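You operate a simulated robot arm through the tools that you are given. There is no shell and no other tool.

You are at the controls of a simulated two-armed robot. One attempt, no reset.

## Task
Clear the stop: switch the line off and on at the main switch, power it and coat the loaded rack.
Fine: white button, blue, then green; wait for DONE. The door stays shut. Where these are worked on the way, their far stop is far enough and under half their travel is too little: main switch.
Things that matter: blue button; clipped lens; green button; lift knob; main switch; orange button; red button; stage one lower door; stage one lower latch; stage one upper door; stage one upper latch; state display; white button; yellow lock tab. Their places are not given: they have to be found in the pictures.

The check looks at the end state, three seconds after you hand in, the way a careful person would. Anything else that was tipped, shoved, dropped, spilled or broken makes it a failure.

## Robot
Two 7-joint arms with two-finger parallel grippers on one trunk that stands fixed in place. Base frame: the origin is at the foot of the trunk, x ahead of it, y to its left, z up. Lengths are in m, angles in degrees, forces in N, time in s.
The left shoulder is at [0.06, 0.143, 0.955], the right one opposite. With the tool pointing down near the work surface each hand reaches from about 0.2 to 0.58 m from the base axis, measured 20 degrees to its own side. Payload 1.57 kg a hand.
The tool frame of a hand sits at the grasp point between the pads (the TCP): z along the fingers, y along the line on which they close. The tips reach 0.03 m beyond it. The gripper opens to 0.11 m. The fingers are 0.024 m wide and 0.012 m thick; the gripper's body (0.048 by 0.112 m) begins 0.078 m behind the TCP.
Orientation is told as [roll, pitch, yaw] about the base's x, y, z axes, in that order, counted from this pose: with the fingers straight down and closing along the base's y, the tool's x points along the base's -x, its y along +y and its z along -z.

## Interface
- The arms move only by the tool step_arm. It takes "left_motion", "right_motion" or both (then of equal length, played together; a hand with none holds still); each is a list of rows, each an object (a shift or turn left out is 0, a gripper value left out holds the last) with "xyz": the shift along the base's x, y, z in units of 500 mm (1.0 is 500 mm), a list of three; "turn": the turn, a rotation vector about the base's x, y, z in units of 90 degrees (1.0 is 90 degrees), a list of three; "hand": the gripper command, from -1 (shut) to 1 (fully open), values between in proportion. In form: [{"xyz": [tx, ty, tz], "turn": [ax, ay, az], "hand": hand}, ...]. A call has 1 to 20 rows; each row is the pose to reach, as a shift and turn from the pose commanded when the call began. A call with a number of a shift or a turn outside -1 to 1 is refused whole. Each row takes 0.2 s and may step no farther than 0.05 m and 8.6 degrees from the row before; otherwise, or with a gripper value out of range, the whole call is refused. A pose out of reach is approached as far as the arm can. The call stops where the force on the tool passes 40 N (or 10 N more than at its start, if that is more) or the arm is blocked; 0.2 s more then pass. Each finger travels about 0.045 m/s and halts on what it meets, pressing with about 26 N; the grip force reading is that of the motor and also rises with nothing between the fingers. The clock runs only during rows and for 0.2 s after the last one: add rows that repeat a pose to give the fingers time. The reply holds the time, the measured pose of the TCP, the force on the tool along the base axes, the opening and the grip force, in the units named above and with some noise, with the torque about the TCP (base axes, N m) and any sound that the robot's microphone picked up.
- Cameras (640 x 400 px; columns grow to the right, rows downward): "scene" is now at [0.0582, -0.002, 1.5874]; the picture's right is [-0.02, -1.00, 0.00], its down [-0.57, 0.01, -0.82] and it looks along [0.82, -0.01, -0.57] (base axes); focal length 370 px, centre (320, 200). "left" rides on the left gripper at [0.07, -0.016, -0.141] in its tool frame; the picture's right is [0.23, 0.97, 0.00], its down [-0.86, 0.20, -0.48] and it looks along [-0.47, 0.11, 0.88] (tool axes); focal length 222 px, centre (320, 200). "right" rides on the right gripper at [0.07, 0.016, -0.141] in its tool frame; the picture's right is [-0.23, 0.97, 0.00], its down [-0.86, -0.20, -0.48] and it looks along [-0.47, -0.11, 0.88] (tool axes); focal length 222 px, centre (320, 200).
- camera(camera): a new picture of that camera. The clock stands still meanwhile.
- raise_lower(by): slides the trunk up (or, below 0, down) by that many m; the arms and the scene camera ride with it, the base frame stays. It gives what a move gives, with no picture.
- aim_head(pan, tilt): turns the head with the scene camera to pan (to the left, within 86 degrees either way) and tilt (down, from -29 to 69), counted from straight ahead of the robot. It gives what a move gives.
- point_at(camera, pixels): there is no depth. For up to 12 entries [column, row, z] of the newest picture of that camera ("zoom" is the newest enlarged one), the place [x, y] in the base frame at which the ray of that pixel passes the height z, good to about 0.003 m. The clock stands still meanwhile.
- close_up(camera, box): a new picture of the part [left, top, right, bottom] of that camera's present view, enlarged. The clock stands still meanwhile.
- finish_job(): hands the job in; it is judged then, once.

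Leave the grippers open and the arms clear of the work at the hand-in unless told otherwise.

The tools are called by a JSON object that holds its "api" and its "payload". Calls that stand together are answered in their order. step_arm: Moves the arms, as the interface text tells. Its arguments: {"type":"object","properties":{"left_motion":{"type":"array","items":{"type":"object","properties":{"xyz":{"type":"array","items":{"type":"number"}},"turn":{"type":"array","items":{"type":"number"}},"hand":{"type":"number"}}}},"right_motion":{"type":"array","items":{"type":"object","properties":{"xyz":{"type":"array","items":{"type":"number"}},"turn":{"type":"array","items":{"type":"number"}},"hand":{"type":"number"}}}}},"required":[]} The other tools are called the same way: raise_lower (by) moves the trunk up or down; aim_head (pan, tilt) turns the head that bears the scene camera; camera (camera) takes a picture; point_at (camera, pixels) gives the place at which the rays of pixels pass given heights; close_up (camera, box) takes an enlarged picture of a part of a camera's view; finish_job () hands the job in.

At the start:

```text
t: 0.0
left_tool_pos: [0.4532, 0.0855, 1.1467]
left_ee_rot: [0.0, -0.3, 0.0]
left_contact_force: [-0.6, 0.2, -0.4]
left_ft_torque: [0.01, -0.02, -0.03]
left_grip_width: 0.11
left_grasp_force: 0.1
right_tool_pos: [0.4737, -0.2475, 1.1062]
right_ee_rot: [0.0, 0.0, 0.0]
right_contact_force: [-0.1, 0.2, 0.1]
right_ft_torque: [-0.01, -0.02, 0.05]
right_grip_width: 0.1098
right_grasp_force: 0.1
trunk travel left (down, up): [-0.554, 0.036]
head pan, tilt (commanded): [-0.9, 34.9]
```

scene: 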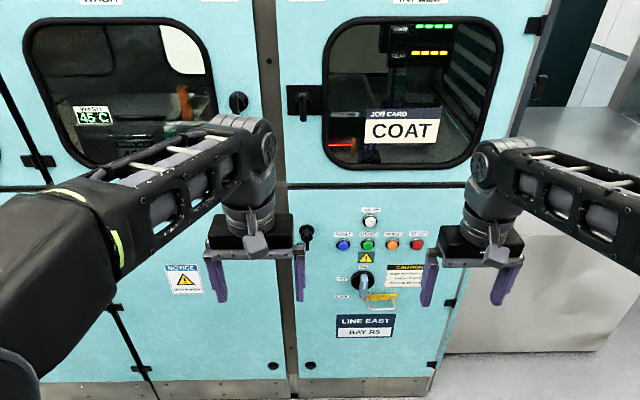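
right: 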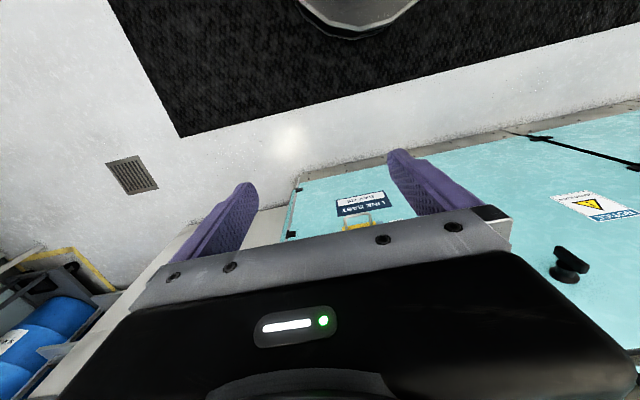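
left: 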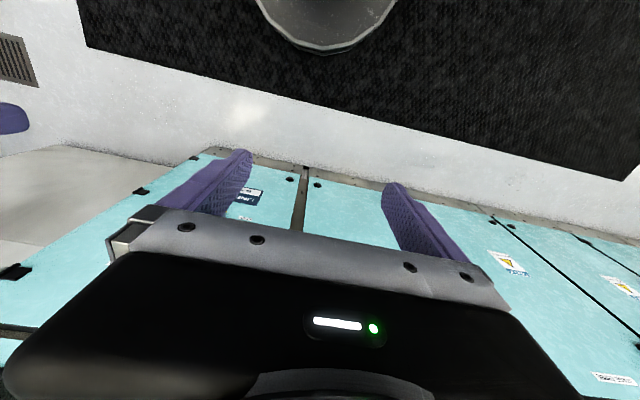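

I see a teal machine with a control panel: white button near (371,221), blue (343,245), green (368,245), orange (391,245), red (417,245), a rotary main switch near (360,282) with a yellow tab. I'll enlarge the panel and the window to read the details.

{"api": "close_up", "payload": {"camera": "scene", "box": [300, 190, 460, 350]}}

{"api": "close_up", "payload": {"camera": "scene", "box": [280, 0, 540, 180]}}

```text
2.50 times, centred on (380, 270) of scene
```

zoom: 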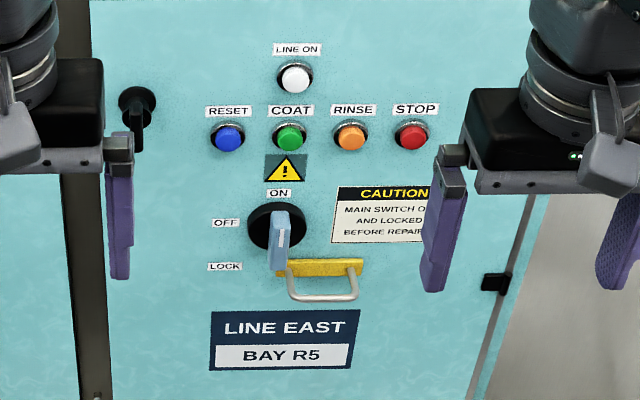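

```text
2.22 times, centred on (410, 90) of scene
```

zoom: 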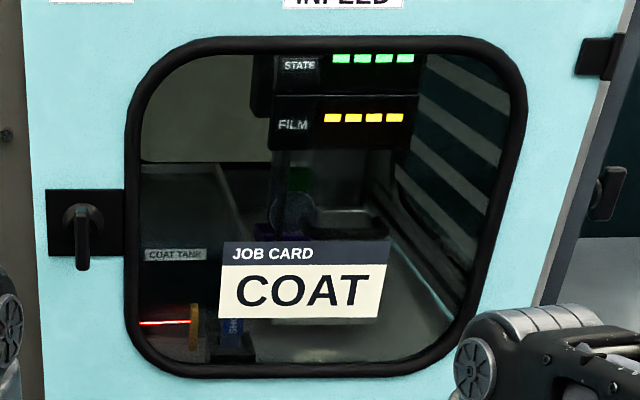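

The panel reads LINE ON (white), RESET (blue), COAT (green), RINSE (orange), STOP (red), and the main switch has ON at the top, OFF at the left and LOCK at the lower left. Next I enlarge the state display at (410,40) and the main switch at (365,285) further.

{"api": "close_up", "payload": {"camera": "scene", "box": [370, 10, 470, 70]}}

{"api": "close_up", "payload": {"camera": "scene", "box": [330, 255, 400, 320]}}

```text
6.40 times, centred on (420, 40) of scene
```

zoom: 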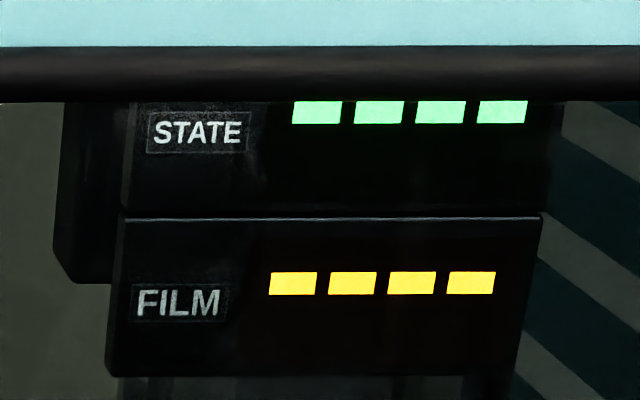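

```text
6.15 times, centred on (365, 288) of scene
```

zoom: 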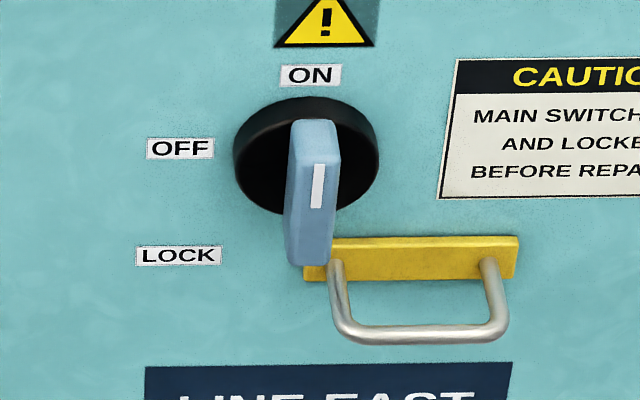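

Both STATE and FILM show four dashes, and the switch handle is upright at ON. I'll lower the trunk by 0.3 m so the shoulders are near panel height, which also gives a second view for triangulation.

{"api": "raise_lower", "payload": {"by": -0.3}}

```text
t: 3.0
left_tool_pos: [0.4528, 0.0842, 0.8463]
left_ee_rot: [0.0, -0.2, -0.1]
left_contact_force: [-0.3, -0.4, 0.4]
left_ft_torque: [0.02, 0.0, 0.02]
left_grip_width: 0.1099
left_grasp_force: 0.1
right_tool_pos: [0.4741, -0.2484, 0.8049]
right_ee_rot: [-0.1, 0.0, 0.0]
right_contact_force: [0.5, 0.0, 0.2]
right_ft_torque: [0.03, 0.01, 0.02]
right_grip_width: 0.11
right_grasp_force: 0.0
trunk travel left (down, up): [-0.254, 0.336]
head pan, tilt (commanded): [-0.9, 34.9]
```

The trunk is lowered; I take a new scene picture to triangulate the panel against the first view.

{"api": "camera", "payload": {"camera": "scene"}}

```text
taken
```

scene: 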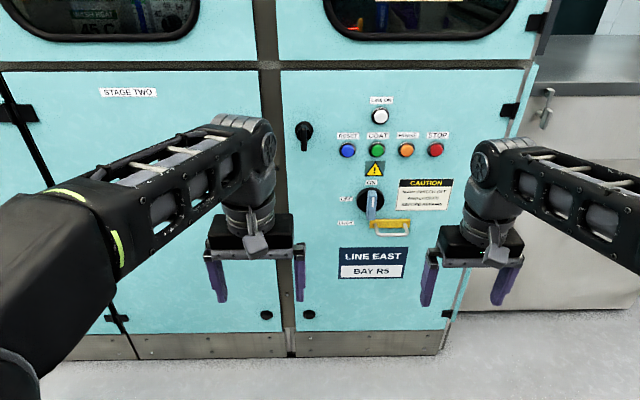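

White is now near (380,116), blue (347,150), green (378,150), switch (372,200). I'll zoom to get accurate pixels.

{"api": "close_up", "payload": {"camera": "scene", "box": [300, 90, 460, 190]}}

{"api": "close_up", "payload": {"camera": "scene", "box": [330, 170, 426, 230]}}

```text
4.00 times, centred on (380, 140) of scene
```

zoom: 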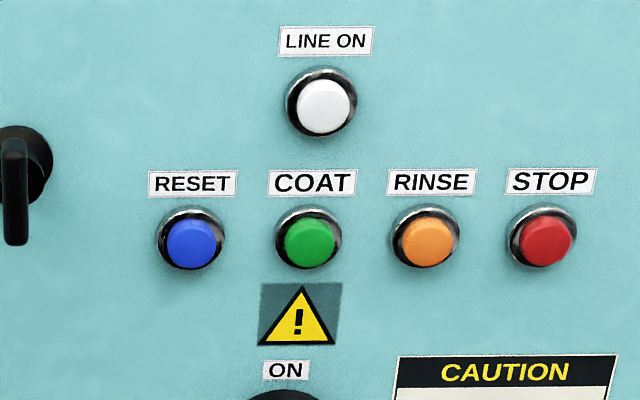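

```text
6.67 times, centred on (378, 200) of scene
```

zoom: 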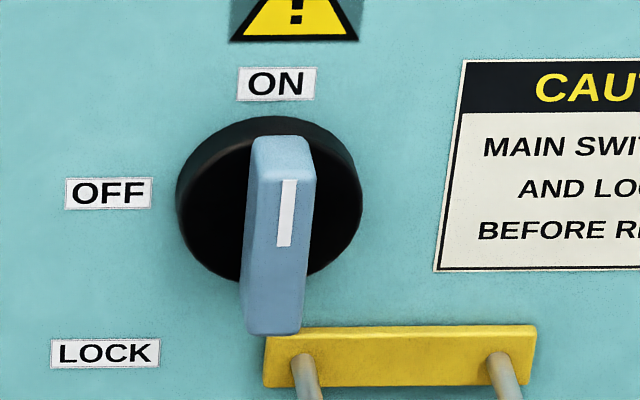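

From the two views I work out: panel plane x ≈ 0.85, white button ≈ (0.85, −0.150, 0.964), switch centre ≈ y −0.145, z 0.743 with the handle's front face at x ≈ 0.803. Now I turn the right hand to point forward (pitch −90°) while moving it in front of the panel at a safe distance.

{"api": "step_arm", "payload": {"right_motion": [{"xyz": [0.02, 0.018, 0], "turn": [0, -0.09, 0]}, {"xyz": [0.04, 0.036, 0], "turn": [0, -0.18, 0]}, {"xyz": [0.06, 0.054, 0], "turn": [0, -0.27, 0]}, {"xyz": [0.08, 0.072, 0], "turn": [0, -0.36, 0]}, {"xyz": [0.1, 0.09, 0], "turn": [0, -0.45, 0]}, {"xyz": [0.12, 0.108, 0], "turn": [0, -0.54, 0]}, {"xyz": [0.14, 0.126, 0], "turn": [0, -0.63, 0]}, {"xyz": [0.16, 0.144, 0], "turn": [0, -0.72, 0]}, {"xyz": [0.18, 0.162, 0], "turn": [0, -0.81, 0]}, {"xyz": [0.2, 0.18, 0], "turn": [0, -0.9, 0]}, {"xyz": [0.22, 0.2, 0], "turn": [0, -0.95, 0]}, {"xyz": [0.22, 0.2, 0], "turn": [0, -1.0, 0]}]}}

```text
t: 5.6
left_tool_pos: [0.4535, 0.085, 0.8456]
left_ee_rot: [0.1, -0.3, 0.0]
left_contact_force: [0.0, -0.1, 0.1]
left_ft_torque: [0.01, 0.01, -0.01]
left_grip_width: 0.1102
left_grasp_force: 0.1
right_tool_pos: [0.5804, -0.1454, 0.8019]
right_ee_rot: [-5.0, -84.0, 5.2]
right_contact_force: [-0.1, 0.8, 0.5]
right_ft_torque: [0.01, 0.0, 0.01]
right_grip_width: 0.1098
right_grasp_force: 0.0
right hand out of reach, approached as far as the arm can: row 11, 12
trunk travel left (down, up): [-0.254, 0.336]
head pan, tilt (commanded): [-0.9, 34.9]
```

The hand reached pitch −84° and was limited in rows 11 and 12. I look at the scene and at the right camera before going on.

{"api": "camera", "payload": {"camera": "scene"}}

{"api": "camera", "payload": {"camera": "right"}}

```text
taken
```

scene: 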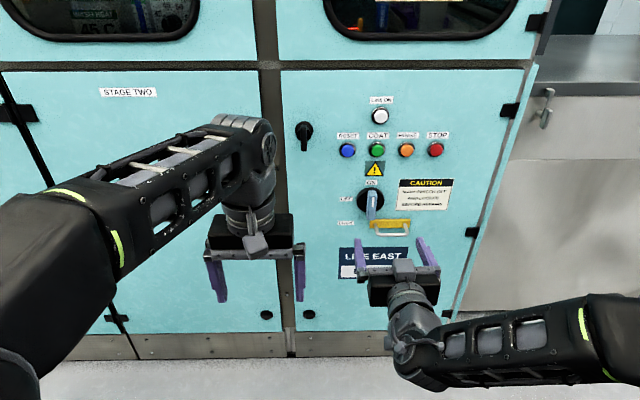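

```text
taken
```

right: 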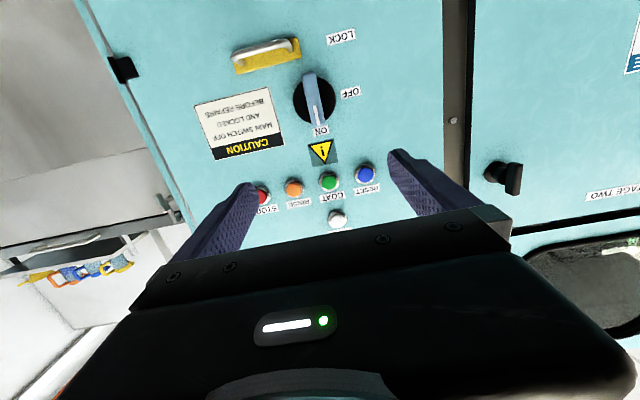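

The hand is clear and the right camera shows the panel upside down (switch at about (315,100)). I go forward about 0.1 m and down 0.06 m to the height of the switch, still short of its handle.

{"api": "step_arm", "payload": {"right_motion": [{"xyz": [0.05, 0, -0.03]}, {"xyz": [0.1, 0, -0.06]}, {"xyz": [0.15, 0, -0.09]}, {"xyz": [0.2, 0, -0.12]}, {"xyz": [0.2, 0, -0.12]}]}}

```text
t: 6.8
left_tool_pos: [0.4529, 0.0839, 0.8457]
left_ee_rot: [0.1, -0.1, 0.0]
left_contact_force: [0.4, 0.9, 0.2]
left_ft_torque: [-0.01, 0.01, -0.03]
left_grip_width: 0.1099
left_grasp_force: 0.1
right_tool_pos: [0.6769, -0.124, 0.7449]
right_ee_rot: [-5.7, -83.8, 4.4]
right_contact_force: [-0.5, -1.3, -0.6]
right_ft_torque: [0.0, -0.02, 0.03]
right_grip_width: 0.1099
right_grasp_force: 0.0
right hand out of reach, approached as far as the arm can: row 1, 2, 3, 4, 5
trunk travel left (down, up): [-0.254, 0.336]
head pan, tilt (commanded): [-0.9, 34.9]
```

The hand stopped at (0.677, −0.124, 0.745) with pitch −84°, still limited. I test a small sideways shift back toward y −0.145 at the same depth to see how the limit behaves.

{"api": "step_arm", "payload": {"right_motion": [{"xyz": [0, -0.02, 0]}, {"xyz": [0, -0.04, 0]}, {"xyz": [0, -0.04, 0]}]}}

```text
t: 7.6
left_tool_pos: [0.4528, 0.0853, 0.846]
left_ee_rot: [0.0, -0.1, 0.0]
left_contact_force: [-0.4, 0.3, -0.2]
left_ft_torque: [0.0, 0.0, -0.03]
left_grip_width: 0.1101
left_grasp_force: 0.1
right_tool_pos: [0.6762, -0.1227, 0.7461]
right_ee_rot: [-6.6, -83.6, 5.4]
right_contact_force: [-0.6, 0.2, 1.7]
right_ft_torque: [0.01, 0.02, 0.03]
right_grip_width: 0.1101
right_grasp_force: 0.0
right hand out of reach, approached as far as the arm can: row 1, 2, 3
trunk travel left (down, up): [-0.254, 0.336]
head pan, tilt (commanded): [-0.9, 34.9]
```

The hand did not move, so a joint is at its limit. I look at the arm's shape now.

{"api": "camera", "payload": {"camera": "scene"}}

{"api": "camera", "payload": {"camera": "left"}}

```text
taken
```

scene: 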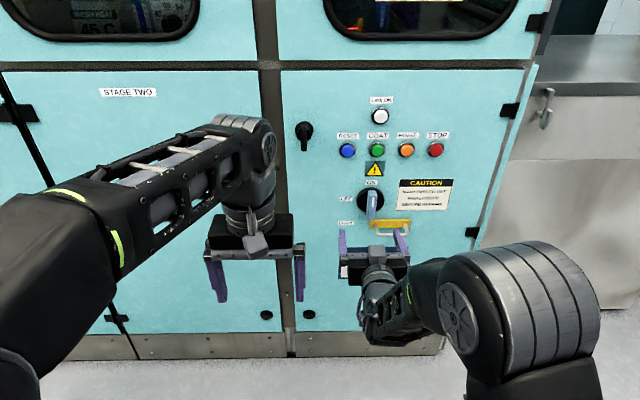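

```text
taken
```

left: 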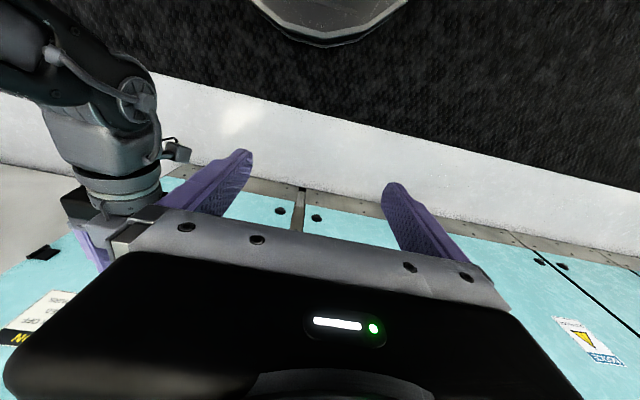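

The elbow is high and the forearm slopes down, so the wrist cannot bend the hand up enough. I'll lower the trunk by 0.2 m so the forearm can slope upward to the panel; the fingertips (x ≈ 0.71) stay about 0.1 m clear of everything on the panel.

{"api": "raise_lower", "payload": {"by": -0.2}}

{"api": "aim_head", "payload": {"pan": -10, "tilt": 18}}

{"api": "camera", "payload": {"camera": "scene"}}

```text
t: 9.8
left_tool_pos: [0.4535, 0.0846, 0.6466]
left_ee_rot: [-0.1, -0.2, 0.0]
left_contact_force: [0.6, -0.3, -0.3]
left_ft_torque: [0.0, 0.01, 0.0]
left_grip_width: 0.1098
left_grasp_force: 0.0
right_tool_pos: [0.6769, -0.1221, 0.5452]
right_ee_rot: [-6.6, -83.8, 5.5]
right_contact_force: [-0.3, -0.3, -0.1]
right_ft_torque: [-0.02, 0.03, 0.01]
right_grip_width: 0.11
right_grasp_force: 0.0
trunk travel left (down, up): [-0.054, 0.536]
head pan, tilt (commanded): [-0.9, 34.9]
```

```text
t: 10.6
left_tool_pos: [0.4529, 0.086, 0.6466]
left_ee_rot: [0.0, -0.3, 0.0]
left_contact_force: [0.0, 0.0, -0.1]
left_ft_torque: [0.0, -0.01, -0.01]
left_grip_width: 0.1098
left_grasp_force: 0.1
right_tool_pos: [0.6772, -0.1234, 0.5458]
right_ee_rot: [-6.6, -83.7, 5.4]
right_contact_force: [-0.4, 0.6, -0.8]
right_ft_torque: [0.02, 0.0, -0.02]
right_grip_width: 0.11
right_grasp_force: 0.0
trunk travel left (down, up): [-0.054, 0.536]
head pan, tilt (commanded): [-10.0, 18.0]
```

```text
taken
```

scene: 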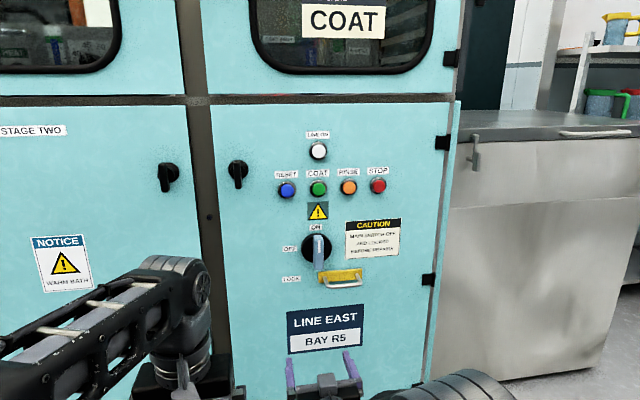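

The panel is well in view: switch at (318,250). I now raise the right hand straight up about 0.2 m at the present depth and shift it slightly to the right.

{"api": "step_arm", "payload": {"right_motion": [{"xyz": [0, -0.01, 0.08]}, {"xyz": [0, -0.02, 0.16]}, {"xyz": [0, -0.03, 0.24]}, {"xyz": [0, -0.04, 0.32]}, {"xyz": [0, -0.045, 0.4]}, {"xyz": [0, -0.045, 0.4]}]}}

```text
t: 12.0
left_tool_pos: [0.4539, 0.0857, 0.6462]
left_ee_rot: [0.0, -0.2, 0.1]
left_contact_force: [-0.3, -0.3, -0.5]
left_ft_torque: [0.0, -0.01, 0.0]
left_grip_width: 0.11
left_grasp_force: 0.0
right_tool_pos: [0.6758, -0.144, 0.751]
right_ee_rot: [-6.6, -83.7, 5.3]
right_contact_force: [-0.6, 0.8, -0.4]
right_ft_torque: [0.01, -0.02, 0.0]
right_grip_width: 0.1099
right_grasp_force: 0.0
trunk travel left (down, up): [-0.054, 0.536]
head pan, tilt (commanded): [-10.0, 18.0]
```

The hand is now free to move at (0.676, −0.144, 0.751), tilted about 6° down. I correct the tilt to point straight ahead, advance a few centimetres, and close the fingers part way.

{"api": "step_arm", "payload": {"right_motion": [{"xyz": [0.04, -0.002, -0.004], "turn": [0.008, -0.07, 0.015], "hand": -0.1}, {"xyz": [0.08, -0.002, -0.012], "turn": [0.008, -0.07, 0.015]}, {"xyz": [0.08, -0.002, -0.012], "turn": [0.008, -0.07, 0.015]}, {"xyz": [0.08, -0.002, -0.012], "turn": [0.008, -0.07, 0.015]}]}}

{"api": "camera", "payload": {"camera": "right"}}

{"api": "camera", "payload": {"camera": "scene"}}

```text
t: 13.0
left_tool_pos: [0.4531, 0.0844, 0.6469]
left_ee_rot: [0.0, -0.2, -0.1]
left_contact_force: [0.2, -0.6, -0.4]
left_ft_torque: [-0.01, 0.04, -0.01]
left_grip_width: 0.1101
left_grasp_force: 0.1
right_tool_pos: [0.7169, -0.1454, 0.7417]
right_ee_rot: [130.3, -89.8, -130.1]
right_contact_force: [-0.5, 0.1, -0.9]
right_ft_torque: [0.01, 0.02, 0.02]
right_grip_width: 0.0497
right_grasp_force: 0.0
trunk travel left (down, up): [-0.054, 0.536]
head pan, tilt (commanded): [-10.0, 18.0]
```

```text
taken
```

right: 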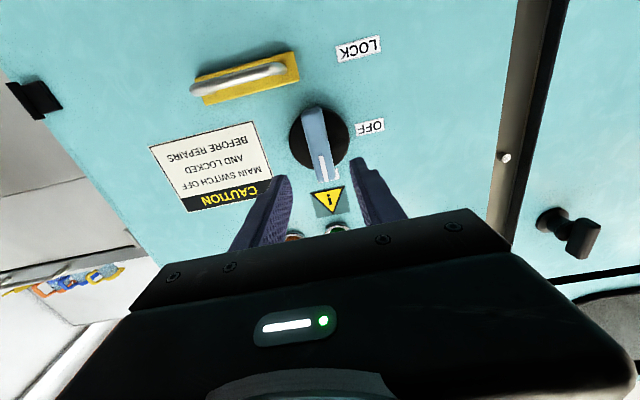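

```text
taken
```

scene: 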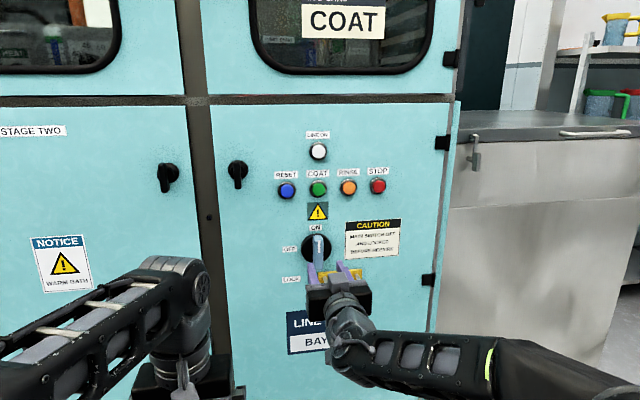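

The hand points straight ahead, level with the switch. I zoom in on the switch in the right camera to line the fingers up with the handle.

{"api": "close_up", "payload": {"camera": "right", "box": [240, 80, 400, 240]}}

{"api": "close_up", "payload": {"camera": "scene", "box": [270, 220, 390, 310]}}

```text
2.50 times, centred on (320, 160) of right
```

zoom: 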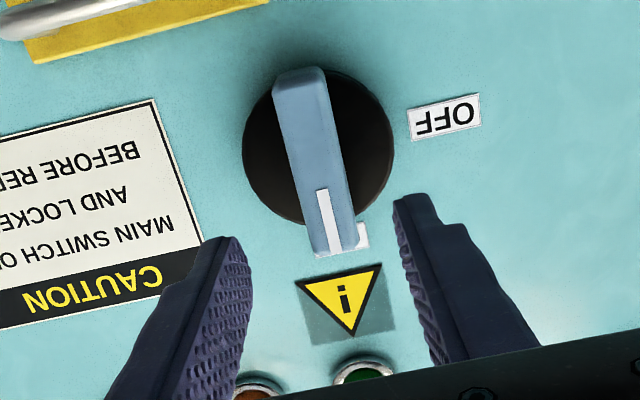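

```text
4.44 times, centred on (330, 265) of scene
```

zoom: 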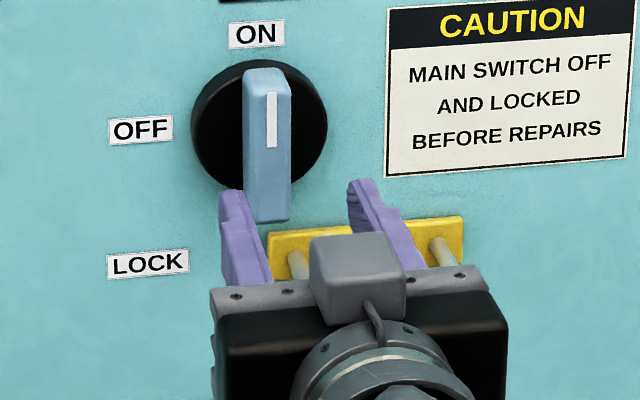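

I check the switch position by asking where the rays of the handle's pixels pass several heights, from both cameras.

{"api": "point_at", "payload": {"camera": "scene", "pixels": [[319, 240.9, 0.775], [319, 240.9, 0.745], [319, 253.1, 0.748], [319, 253.1, 0.72], [316.1, 248.1, 0.743], [316.1, 248.1, 0.72], [318, 151, 0.964], [318, 151, 0.95], [318, 151, 0.93]]}}

{"api": "point_at", "payload": {"camera": "right", "pixels": [[325.2, 179.6, 0.78], [325.2, 179.6, 0.765], [318.7, 145.6, 0.743], [318.7, 145.6, 0.73], [312, 112, 0.706], [312, 112, 0.695]]}}

```text
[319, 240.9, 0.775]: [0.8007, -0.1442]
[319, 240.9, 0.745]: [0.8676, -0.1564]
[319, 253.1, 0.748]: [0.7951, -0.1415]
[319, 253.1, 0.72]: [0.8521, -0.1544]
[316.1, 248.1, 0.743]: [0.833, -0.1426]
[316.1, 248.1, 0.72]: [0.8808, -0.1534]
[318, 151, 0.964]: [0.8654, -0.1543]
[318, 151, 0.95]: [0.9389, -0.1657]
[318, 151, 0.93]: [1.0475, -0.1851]
```

```text
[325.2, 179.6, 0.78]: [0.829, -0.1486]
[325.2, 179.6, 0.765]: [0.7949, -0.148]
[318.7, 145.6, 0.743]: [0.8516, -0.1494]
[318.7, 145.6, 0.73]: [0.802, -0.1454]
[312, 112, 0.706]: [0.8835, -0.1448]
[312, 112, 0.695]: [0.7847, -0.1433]
```

The two views agree on: handle front face x ≈ 0.811, centre y ≈ −0.145, z ≈ 0.735. The open fingers straddle it, so I advance with 5 cm opening to TCP x ≈ 0.80 (tips ≈ 0.83) in small steps.

{"api": "step_arm", "payload": {"right_motion": [{"xyz": [0.04, 0, -0.011]}, {"xyz": [0.08, 0, -0.011]}, {"xyz": [0.11, 0, -0.011]}, {"xyz": [0.13, 0, -0.011]}, {"xyz": [0.15, 0, -0.011]}, {"xyz": [0.166, 0, -0.011]}, {"xyz": [0.166, 0, -0.011]}]}}

{"api": "camera", "payload": {"camera": "right"}}

{"api": "close_up", "payload": {"camera": "scene", "box": [270, 220, 390, 310]}}

```text
t: 14.6
left_tool_pos: [0.4533, 0.0855, 0.6475]
left_ee_rot: [0.0, -0.2, -0.1]
left_contact_force: [0.0, 0.5, -0.4]
left_ft_torque: [-0.05, 0.0, 0.0]
left_grip_width: 0.1101
left_grasp_force: 0.1
right_tool_pos: [0.799, -0.145, 0.7353]
right_ee_rot: [111.2, -89.9, -111.1]
right_contact_force: [-0.2, 0.3, 0.6]
right_ft_torque: [0.04, -0.02, 0.0]
right_grip_width: 0.0493
right_grasp_force: 0.0
trunk travel left (down, up): [-0.054, 0.536]
head pan, tilt (commanded): [-10.0, 18.0]
```

```text
taken
```

right: 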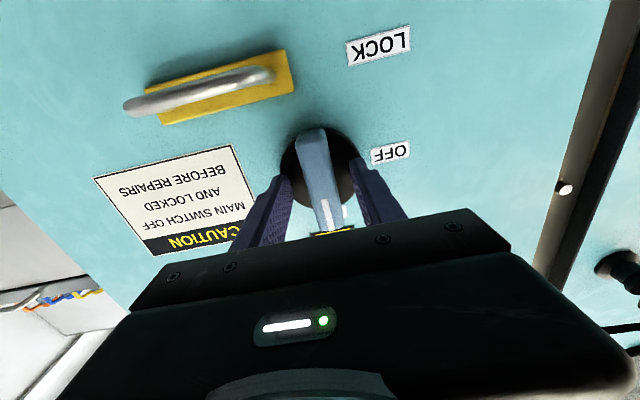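

```text
4.44 times, centred on (330, 265) of scene
```

zoom: 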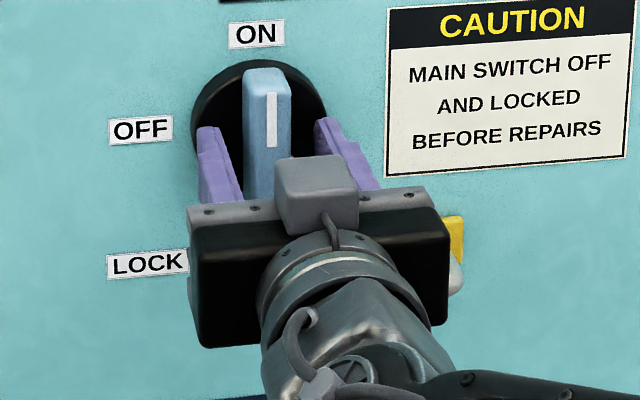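

The fingers straddle the handle evenly. I close them on the handle and wait for contact.

{"api": "step_arm", "payload": {"right_motion": [{"hand": -1}, {"hand": -1}, {"hand": -1}, {"hand": -1}]}}

```text
t: 15.6
left_tool_pos: [0.4538, 0.0844, 0.6473]
left_ee_rot: [-0.1, -0.2, 0.1]
left_contact_force: [-0.1, -0.7, 0.3]
left_ft_torque: [0.02, 0.03, -0.01]
left_grip_width: 0.1102
left_grasp_force: 0.1
right_tool_pos: [0.7994, -0.1452, 0.7352]
right_ee_rot: [111.9, -90.1, -111.7]
right_contact_force: [-0.9, 5.3, -0.4]
right_ft_torque: [-0.04, 0.05, -0.56]
right_grip_width: 0.0219
right_grasp_force: 35.5
trunk travel left (down, up): [-0.054, 0.536]
head pan, tilt (commanded): [-10.0, 18.0]
```

The handle is gripped (width 2.2 cm, 35 N). I now twist it counter-clockwise (rotation about −x) by 45° first and read the response.

{"api": "step_arm", "payload": {"right_motion": [{"turn": [-0.083, 0, 0]}, {"turn": [-0.166, 0, 0]}, {"turn": [-0.25, 0, 0]}, {"turn": [-0.333, 0, 0]}, {"turn": [-0.416, 0, 0]}, {"turn": [-0.5, 0, 0]}, {"turn": [-0.5, 0, 0]}]}}

{"api": "close_up", "payload": {"camera": "scene", "box": [270, 220, 390, 310]}}

```text
t: 17.2
left_tool_pos: [0.4533, 0.0865, 0.6474]
left_ee_rot: [-0.2, -0.3, -0.1]
left_contact_force: [-0.3, 0.7, 0.3]
left_ft_torque: [0.02, 0.0, 0.03]
left_grip_width: 0.11
left_grasp_force: 0.0
right_tool_pos: [0.7981, -0.1444, 0.7349]
right_ee_rot: [-90.0, -44.8, 90.3]
right_contact_force: [-3.6, 10.5, 3.1]
right_ft_torque: [0.0, -0.24, -0.4]
right_grip_width: 0.0217
right_grasp_force: 34.9
trunk travel left (down, up): [-0.054, 0.536]
head pan, tilt (commanded): [-10.0, 18.0]
```

```text
4.44 times, centred on (330, 265) of scene
```

zoom: 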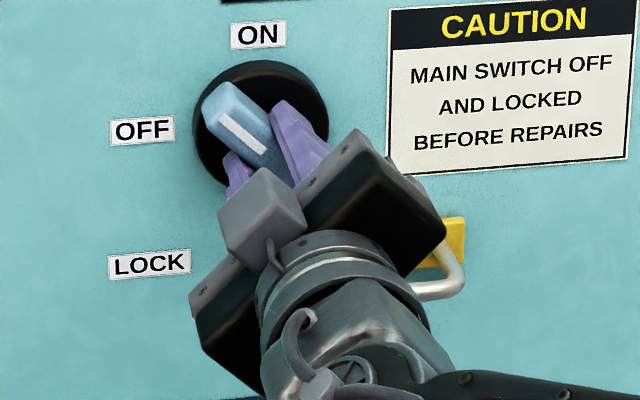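

The handle follows the hand, now pointing at the upper left. I continue the twist for the other 45° to OFF.

{"api": "step_arm", "payload": {"right_motion": [{"turn": [-0.083, 0, 0]}, {"turn": [-0.166, 0, 0]}, {"turn": [-0.25, 0, 0]}, {"turn": [-0.333, 0, 0]}, {"turn": [-0.416, 0, 0]}, {"turn": [-0.5, 0, 0]}, {"turn": [-0.5, 0, 0]}]}}

{"api": "close_up", "payload": {"camera": "scene", "box": [270, 220, 390, 310]}}

{"api": "camera", "payload": {"camera": "scene"}}

```text
t: 18.8
left_tool_pos: [0.4539, 0.0848, 0.6472]
left_ee_rot: [-0.1, -0.2, 0.0]
left_contact_force: [-0.7, 0.3, 0.2]
left_ft_torque: [-0.02, 0.0, 0.0]
left_grip_width: 0.11
left_grasp_force: 0.0
right_tool_pos: [0.7991, -0.1449, 0.7345]
right_ee_rot: [-89.9, 0.1, 90.2]
right_contact_force: [1.2, 11.2, 6.8]
right_ft_torque: [0.14, -0.59, 0.67]
right_grip_width: 0.0218
right_grasp_force: 34.6
trunk travel left (down, up): [-0.054, 0.536]
head pan, tilt (commanded): [-10.0, 18.0]
```

```text
4.44 times, centred on (330, 265) of scene
```

zoom: 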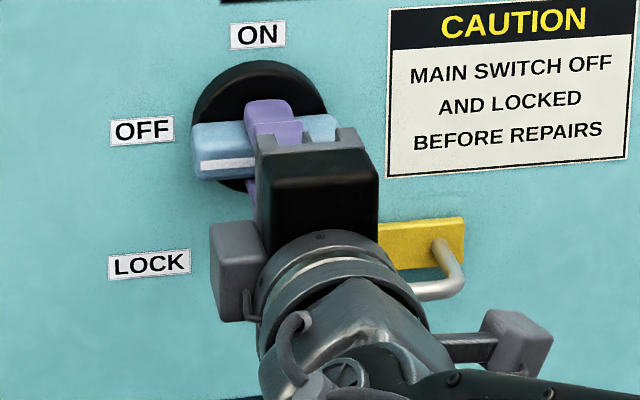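

```text
taken
```

scene: 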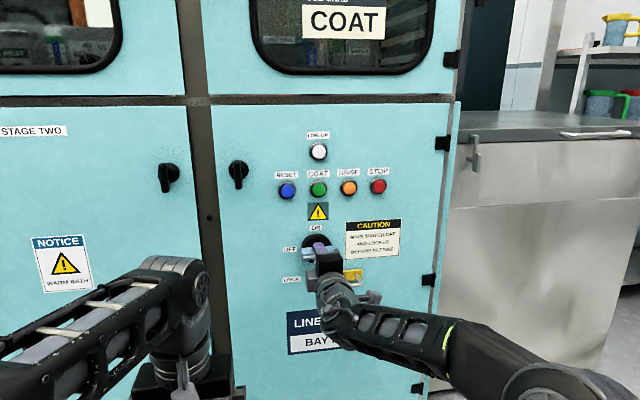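

The handle is now horizontal at OFF. Before turning back I tilt the head up to check whether the STATE display in the window reacts.

{"api": "aim_head", "payload": {"pan": -10, "tilt": -5}}

{"api": "camera", "payload": {"camera": "scene"}}

```text
t: 19.6
left_tool_pos: [0.4527, 0.0857, 0.646]
left_ee_rot: [-0.1, -0.3, 0.0]
left_contact_force: [0.1, -0.2, -0.2]
left_ft_torque: [-0.04, -0.01, 0.0]
left_grip_width: 0.1101
left_grasp_force: 0.0
right_tool_pos: [0.7997, -0.1448, 0.736]
right_ee_rot: [-89.9, 0.0, 90.2]
right_contact_force: [1.9, 12.6, 6.8]
right_ft_torque: [0.0, -0.38, 0.89]
right_grip_width: 0.022
right_grasp_force: 34.5
trunk travel left (down, up): [-0.054, 0.536]
head pan, tilt (commanded): [-10.0, -5.0]
```

```text
taken
```

scene: 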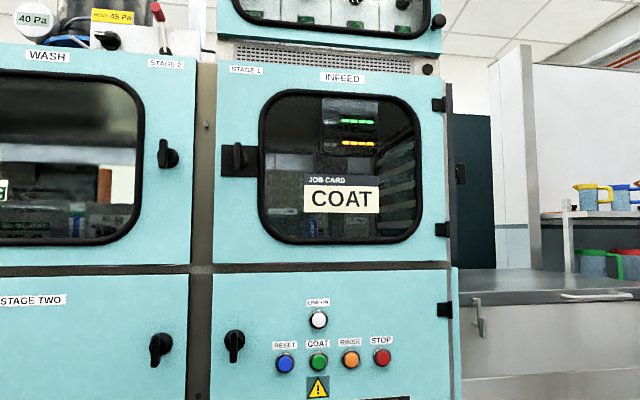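

The window is fully visible. I enlarge it to read STATE at about (360,121).

{"api": "close_up", "payload": {"camera": "scene", "box": [300, 90, 400, 160]}}

{"api": "close_up", "payload": {"camera": "scene", "box": [255, 80, 435, 250]}}

```text
5.71 times, centred on (350, 125) of scene
```

zoom: 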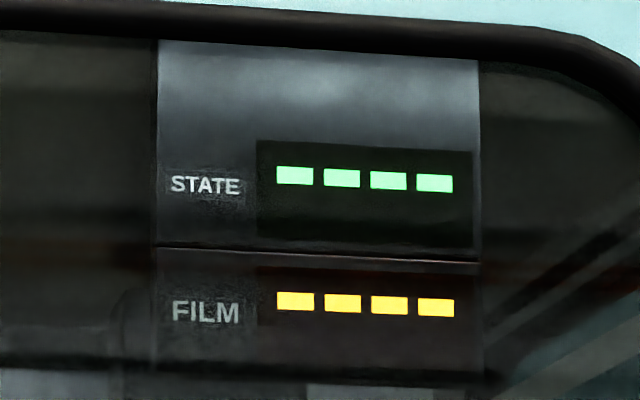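

```text
2.35 times, centred on (345, 165) of scene
```

zoom: 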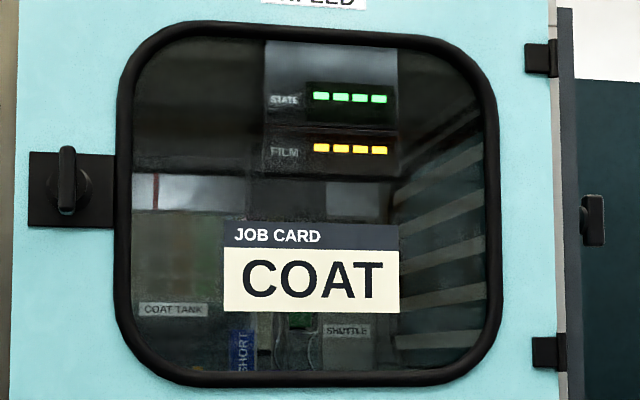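

Both displays still show dashes, as for an unpowered line. Now I twist the handle back clockwise by 90° to ON in two stages.

{"api": "step_arm", "payload": {"right_motion": [{"turn": [0.083, 0, 0]}, {"turn": [0.166, 0, 0]}, {"turn": [0.25, 0, 0]}, {"turn": [0.333, 0, 0]}, {"turn": [0.416, 0, 0]}, {"turn": [0.5, 0, 0]}, {"turn": [0.583, 0, 0]}, {"turn": [0.666, 0, 0]}, {"turn": [0.75, 0, 0]}, {"turn": [0.833, 0, 0]}, {"turn": [0.916, 0, 0]}, {"turn": [1.0, 0, 0]}, {"turn": [1.0, 0, 0]}]}}

{"api": "aim_head", "payload": {"pan": -10, "tilt": 10}}

{"api": "camera", "payload": {"camera": "scene"}}

```text
t: 22.4
left_tool_pos: [0.4541, 0.0855, 0.6475]
left_ee_rot: [-0.1, -0.1, 0.1]
left_contact_force: [-0.6, -0.4, 0.5]
left_ft_torque: [0.01, 0.01, -0.01]
left_grip_width: 0.1098
left_grasp_force: 0.0
right_tool_pos: [0.7989, -0.1451, 0.7342]
right_ee_rot: [137.5, -90.0, -137.2]
right_contact_force: [-13.4, 11.8, 1.3]
right_ft_torque: [-0.12, 0.28, -0.46]
right_grip_width: 0.0216
right_grasp_force: 34.5
trunk travel left (down, up): [-0.054, 0.536]
head pan, tilt (commanded): [-10.0, -5.0]
```

```text
t: 23.2
left_tool_pos: [0.4527, 0.0859, 0.6467]
left_ee_rot: [-0.1, -0.2, 0.1]
left_contact_force: [-0.1, 1.0, -0.1]
left_ft_torque: [-0.01, 0.0, -0.02]
left_grip_width: 0.1099
left_grasp_force: 0.0
right_tool_pos: [0.7996, -0.1447, 0.734]
right_ee_rot: [168.6, -89.9, -168.3]
right_contact_force: [-16.2, 12.6, -2.3]
right_ft_torque: [-0.02, -0.48, -0.46]
right_grip_width: 0.0218
right_grasp_force: 34.6
trunk travel left (down, up): [-0.054, 0.536]
head pan, tilt (commanded): [-10.0, 10.0]
```

```text
taken
```

scene: 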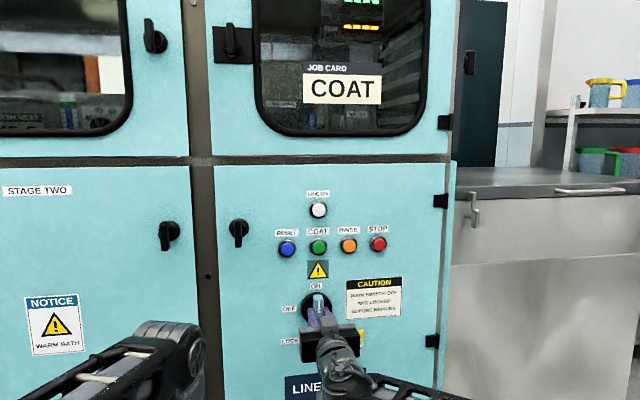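

The handle is back upright. I enlarge the switch and then release with a limited opening of about 5 cm.

{"api": "close_up", "payload": {"camera": "scene", "box": [280, 270, 380, 350]}}

{"api": "step_arm", "payload": {"right_motion": [{"hand": -0.1}, {"hand": -0.1}, {"hand": -0.1}, {"hand": -0.1}]}}

{"api": "close_up", "payload": {"camera": "scene", "box": [280, 270, 380, 350]}}

```text
5.00 times, centred on (330, 310) of scene
```

zoom: 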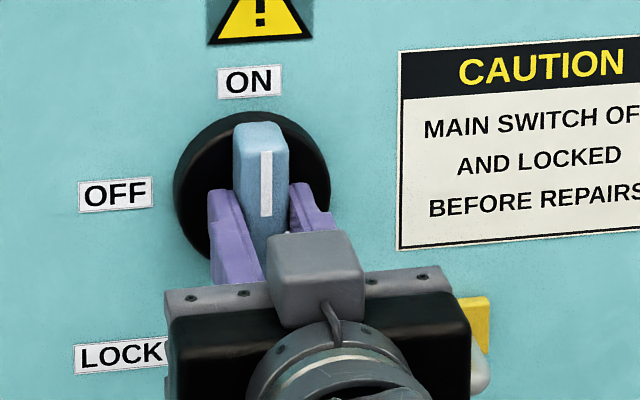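

```text
t: 24.2
left_tool_pos: [0.454, 0.0857, 0.6465]
left_ee_rot: [-0.1, -0.1, 0.0]
left_contact_force: [0.4, -0.2, -1.1]
left_ft_torque: [0.03, 0.01, 0.0]
left_grip_width: 0.1099
left_grasp_force: 0.0
right_tool_pos: [0.8012, -0.1471, 0.7342]
right_ee_rot: [125.0, -89.8, -124.9]
right_contact_force: [-0.5, 0.3, 0.5]
right_ft_torque: [0.01, 0.0, -0.02]
right_grip_width: 0.0495
right_grasp_force: 0.0
trunk travel left (down, up): [-0.054, 0.536]
head pan, tilt (commanded): [-10.0, 10.0]
```

```text
5.00 times, centred on (330, 310) of scene
```

zoom: 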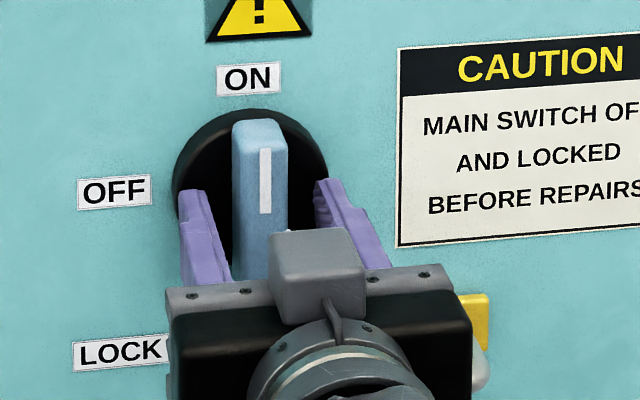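

The handle stands at ON with the fingers open around it. I retreat straight back about 0.1 m, then close the fingers fully to use them as a button pusher.

{"api": "step_arm", "payload": {"right_motion": [{"xyz": [-0.04, 0.002, 0]}, {"xyz": [-0.1, 0.002, 0]}, {"xyz": [-0.16, 0.002, 0]}, {"xyz": [-0.2, 0.002, 0], "hand": -1}, {"xyz": [-0.2, 0.002, 0], "hand": -1}, {"xyz": [-0.2, 0.002, 0], "hand": -1}, {"xyz": [-0.2, 0.002, 0], "hand": -1}]}}

{"api": "raise_lower", "payload": {"by": 0.2}}

{"api": "aim_head", "payload": {"pan": -10, "tilt": 18}}

{"api": "camera", "payload": {"camera": "scene"}}

{"api": "camera", "payload": {"camera": "right"}}

```text
t: 25.8
left_tool_pos: [0.4538, 0.0846, 0.6472]
left_ee_rot: [0.0, -0.1, 0.0]
left_contact_force: [0.4, 0.2, 0.4]
left_ft_torque: [0.0, -0.05, 0.02]
left_grip_width: 0.1098
left_grasp_force: 0.1
right_tool_pos: [0.6981, -0.1435, 0.7327]
right_ee_rot: [127.5, -89.9, -127.5]
right_contact_force: [0.0, 0.2, -0.6]
right_ft_torque: [0.03, -0.02, 0.01]
right_grip_width: 0.0
right_grasp_force: 20.8
trunk travel left (down, up): [-0.054, 0.536]
head pan, tilt (commanded): [-10.0, 10.0]
```

```text
t: 28.0
left_tool_pos: [0.4535, 0.0843, 0.8474]
left_ee_rot: [0.0, -0.2, -0.1]
left_contact_force: [-0.2, 0.2, 0.2]
left_ft_torque: [-0.02, 0.02, -0.01]
left_grip_width: 0.1103
left_grasp_force: 0.1
right_tool_pos: [0.7003, -0.1445, 0.9321]
right_ee_rot: [120.5, -89.9, -120.2]
right_contact_force: [0.6, 0.0, 0.2]
right_ft_torque: [-0.03, -0.02, -0.01]
right_grip_width: 0.0
right_grasp_force: 21.4
trunk travel left (down, up): [-0.254, 0.336]
head pan, tilt (commanded): [-10.0, 10.0]
```

```text
t: 28.7
left_tool_pos: [0.4532, 0.084, 0.8467]
left_ee_rot: [0.0, -0.2, 0.0]
left_contact_force: [1.0, -0.5, -0.2]
left_ft_torque: [-0.03, -0.02, -0.03]
left_grip_width: 0.1098
left_grasp_force: 0.1
right_tool_pos: [0.6987, -0.1448, 0.9323]
right_ee_rot: [126.3, -89.9, -126.0]
right_contact_force: [0.1, 0.4, -0.6]
right_ft_torque: [-0.01, 0.02, 0.0]
right_grip_width: 0.0002
right_grasp_force: 21.3
trunk travel left (down, up): [-0.254, 0.336]
head pan, tilt (commanded): [-10.0, 18.0]
```

```text
taken
```

scene: 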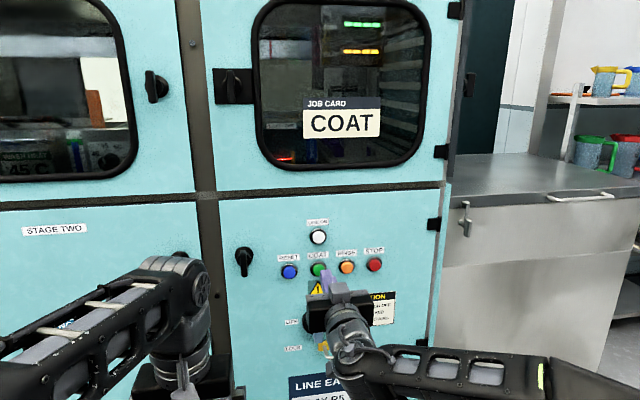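

```text
taken
```

right: 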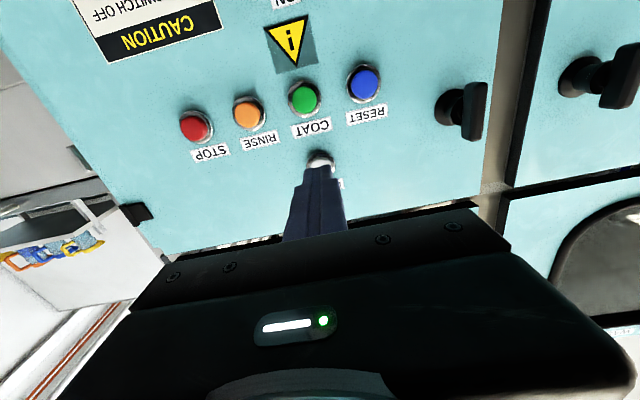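

The scene view now shows both the buttons and the STATE display. I zoom into both cameras' views of the buttons to fix their positions.

{"api": "close_up", "payload": {"camera": "scene", "box": [265, 210, 405, 300]}}

{"api": "close_up", "payload": {"camera": "right", "box": [170, 50, 410, 200]}}

```text
4.44 times, centred on (335, 255) of scene
```

zoom: 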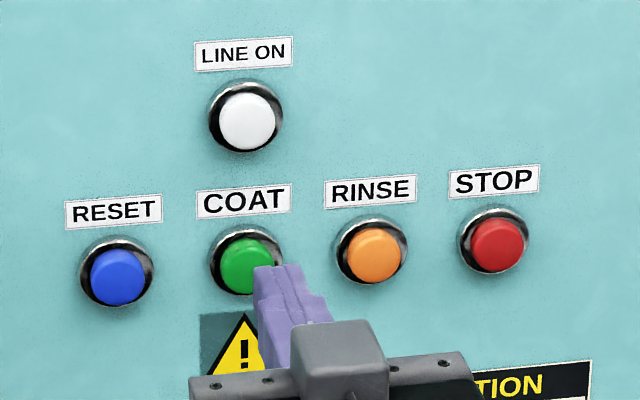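

```text
2.67 times, centred on (290, 125) of right
```

zoom: 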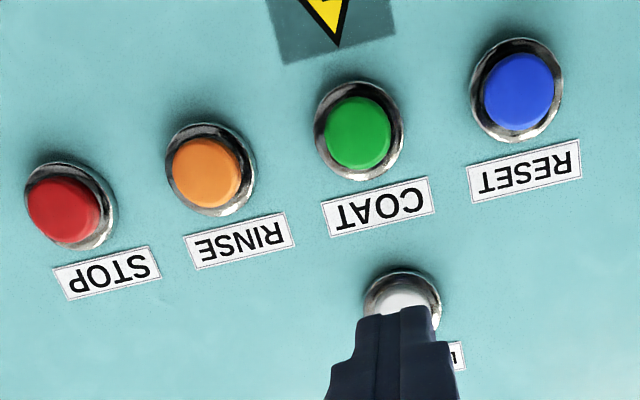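

I query the rays of the white, blue and green caps in both views at several heights.

{"api": "point_at", "payload": {"camera": "scene", "pixels": [[318.8, 237, 0.97], [318.8, 237, 0.96], [318.8, 237, 0.95], [289.5, 272.3, 0.89], [289.5, 272.3, 0.88], [289.5, 272.3, 0.87], [318.8, 269.6, 0.89], [318.8, 269.6, 0.88], [318.8, 269.6, 0.87]]}}

{"api": "point_at", "payload": {"camera": "right", "pixels": [[364.5, 84.2, 0.885], [364.5, 84.2, 0.88], [364.5, 84.2, 0.875], [364.5, 84.2, 0.87], [315.1, 100.3, 0.885], [315.1, 100.3, 0.88], [315.1, 100.3, 0.875], [315.1, 100.3, 0.87]]}}

```text
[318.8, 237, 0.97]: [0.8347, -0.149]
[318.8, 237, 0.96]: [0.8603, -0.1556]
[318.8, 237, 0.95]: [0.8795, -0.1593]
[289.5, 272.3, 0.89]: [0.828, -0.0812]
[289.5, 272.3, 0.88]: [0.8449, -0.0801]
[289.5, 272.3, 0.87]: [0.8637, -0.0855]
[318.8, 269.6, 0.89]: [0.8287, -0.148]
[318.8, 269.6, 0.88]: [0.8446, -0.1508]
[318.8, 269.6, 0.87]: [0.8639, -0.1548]
```

```text
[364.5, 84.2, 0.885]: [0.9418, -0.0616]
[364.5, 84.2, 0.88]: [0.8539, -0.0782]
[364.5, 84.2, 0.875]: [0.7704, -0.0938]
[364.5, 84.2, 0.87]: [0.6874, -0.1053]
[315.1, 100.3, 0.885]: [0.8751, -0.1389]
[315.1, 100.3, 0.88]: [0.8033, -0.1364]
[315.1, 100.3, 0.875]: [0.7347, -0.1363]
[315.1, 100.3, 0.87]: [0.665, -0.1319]
```

The two views agree: white ≈ (0.845, −0.151, 0.966), blue ≈ (0.847, −0.080, 0.880), green ≈ (0.847, −0.152, 0.880). I align with the white button and advance until the closed fingertips are about 2 cm short of it.

{"api": "step_arm", "payload": {"right_motion": [{"xyz": [0, -0.012, 0.034]}, {"xyz": [0.02, -0.012, 0.068]}, {"xyz": [0.08, -0.012, 0.068]}, {"xyz": [0.14, -0.012, 0.068]}, {"xyz": [0.19, -0.012, 0.068]}, {"xyz": [0.19, -0.012, 0.068]}]}}

{"api": "close_up", "payload": {"camera": "scene", "box": [265, 210, 405, 300]}}

{"api": "camera", "payload": {"camera": "right"}}

```text
t: 30.1
left_tool_pos: [0.4527, 0.0846, 0.8476]
left_ee_rot: [0.0, -0.3, 0.0]
left_contact_force: [0.5, 0.7, 0.4]
left_ft_torque: [-0.01, 0.04, 0.01]
left_grip_width: 0.11
left_grasp_force: 0.1
right_tool_pos: [0.7932, -0.1469, 0.9673]
right_ee_rot: [100.8, -89.9, -100.6]
right_contact_force: [-0.3, -0.1, -0.4]
right_ft_torque: [0.03, -0.04, 0.0]
right_grip_width: 0.0002
right_grasp_force: 21.4
trunk travel left (down, up): [-0.254, 0.336]
head pan, tilt (commanded): [-10.0, 18.0]
```

```text
4.44 times, centred on (335, 255) of scene
```

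zoom: 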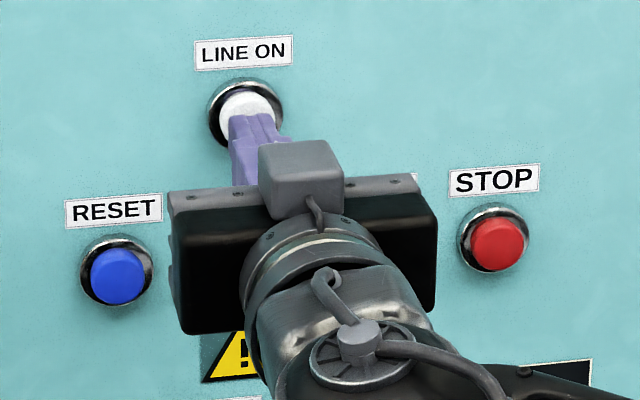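

```text
taken
```

right: 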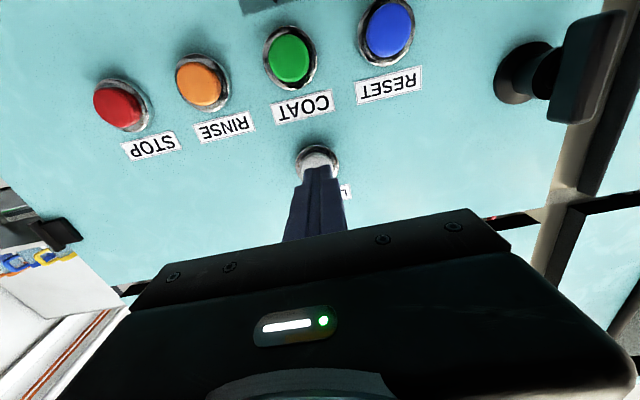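

The tip is in line with the white button (about 2 cm short). I push forward slowly, up to 2.8 cm, watching the force.

{"api": "step_arm", "payload": {"right_motion": [{"xyz": [0.02, -0.006, 0]}, {"xyz": [0.032, -0.006, 0]}, {"xyz": [0.04, -0.006, 0]}, {"xyz": [0.044, -0.006, 0]}, {"xyz": [0.048, -0.006, 0]}, {"xyz": [0.052, -0.006, 0]}]}}

{"api": "camera", "payload": {"camera": "scene"}}

```text
t: 31.0
left_tool_pos: [0.4518, 0.0839, 0.8484]
left_ee_rot: [0.0, -0.4, 0.0]
left_contact_force: [0.4, 0.0, -0.7]
left_ft_torque: [0.03, -0.01, 0.01]
left_grip_width: 0.1097
left_grasp_force: 0.1
right_tool_pos: [0.8104, -0.1512, 0.9675]
right_ee_rot: [50.6, -89.9, -50.3]
right_contact_force: [-39.3, -5.7, -5.7]
right_ft_torque: [-0.19, 0.13, -0.19]
right_grip_width: 0.0
right_grasp_force: 21.7
trunk travel left (down, up): [-0.254, 0.336]
head pan, tilt (commanded): [-10.0, 18.0]
heard: click
stopped in row 4 (right hand): the force on the tool passed its limit at 43 N (the readings are from after the stop); the commanded pose is now the measured one
```

```text
taken
```

scene: 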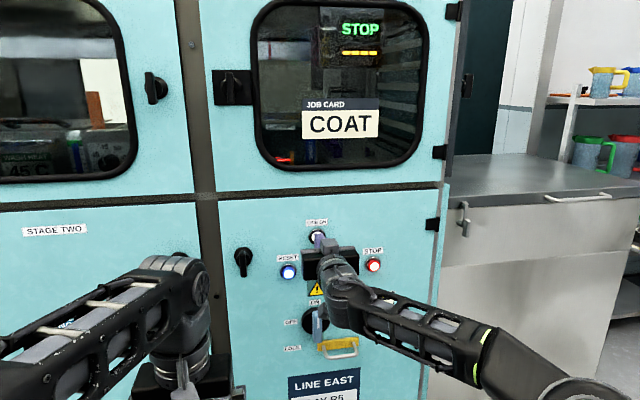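

A click was heard and STATE now reads STOP, with the blue and red buttons lit: the line is powered. I back off 6 cm, move to in front of the blue button (y −0.080, z 0.880), and at the same time shift the left hand 8 cm left to keep room.

{"api": "step_arm", "payload": {"right_motion": [{"xyz": [-0.04, 0, 0]}, {"xyz": [-0.1, 0, 0]}, {"xyz": [-0.14, 0.0, 0]}, {"xyz": [-0.14, 0.05, -0.06]}, {"xyz": [-0.14, 0.1, -0.12]}, {"xyz": [-0.14, 0.144, -0.175]}, {"xyz": [-0.14, 0.144, -0.175]}], "left_motion": [{"xyz": [0, 0.04, 0]}, {"xyz": [0, 0.08, 0]}, {"xyz": [0, 0.12, 0]}, {"xyz": [0, 0.16, 0]}, {"xyz": [0, 0.16, 0]}, {"xyz": [0, 0.16, 0]}, {"xyz": [0, 0.16, 0]}]}}

{"api": "camera", "payload": {"camera": "right"}}

{"api": "camera", "payload": {"camera": "scene"}}

```text
t: 32.6
left_tool_pos: [0.4535, 0.1663, 0.8482]
left_ee_rot: [-0.1, -0.1, 0.0]
left_contact_force: [0.0, 0.8, -0.2]
left_ft_torque: [0.01, -0.03, -0.04]
left_grip_width: 0.1099
left_grasp_force: 0.0
right_tool_pos: [0.7427, -0.0771, 0.8756]
right_ee_rot: [17.6, -89.8, -17.4]
right_contact_force: [0.2, 0.8, 0.6]
right_ft_torque: [0.0, -0.02, 0.0]
right_grip_width: 0.0
right_grasp_force: 21.9
trunk travel left (down, up): [-0.254, 0.336]
head pan, tilt (commanded): [-10.0, 18.0]
```

```text
taken
```

right: 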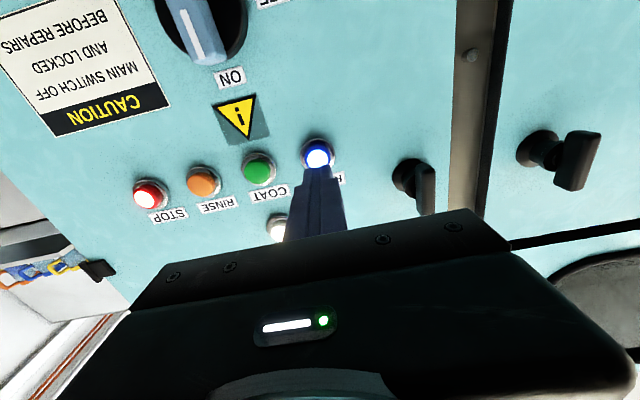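

```text
taken
```

scene: 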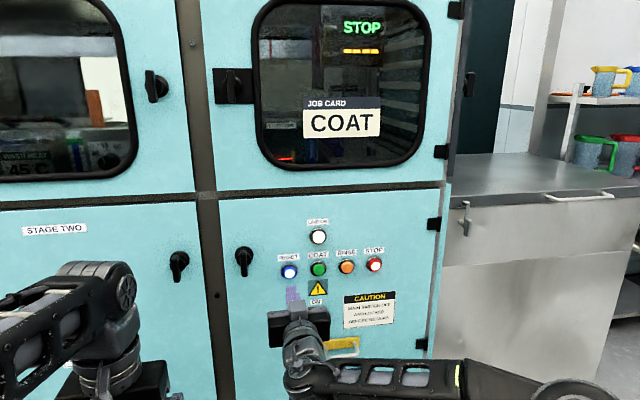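

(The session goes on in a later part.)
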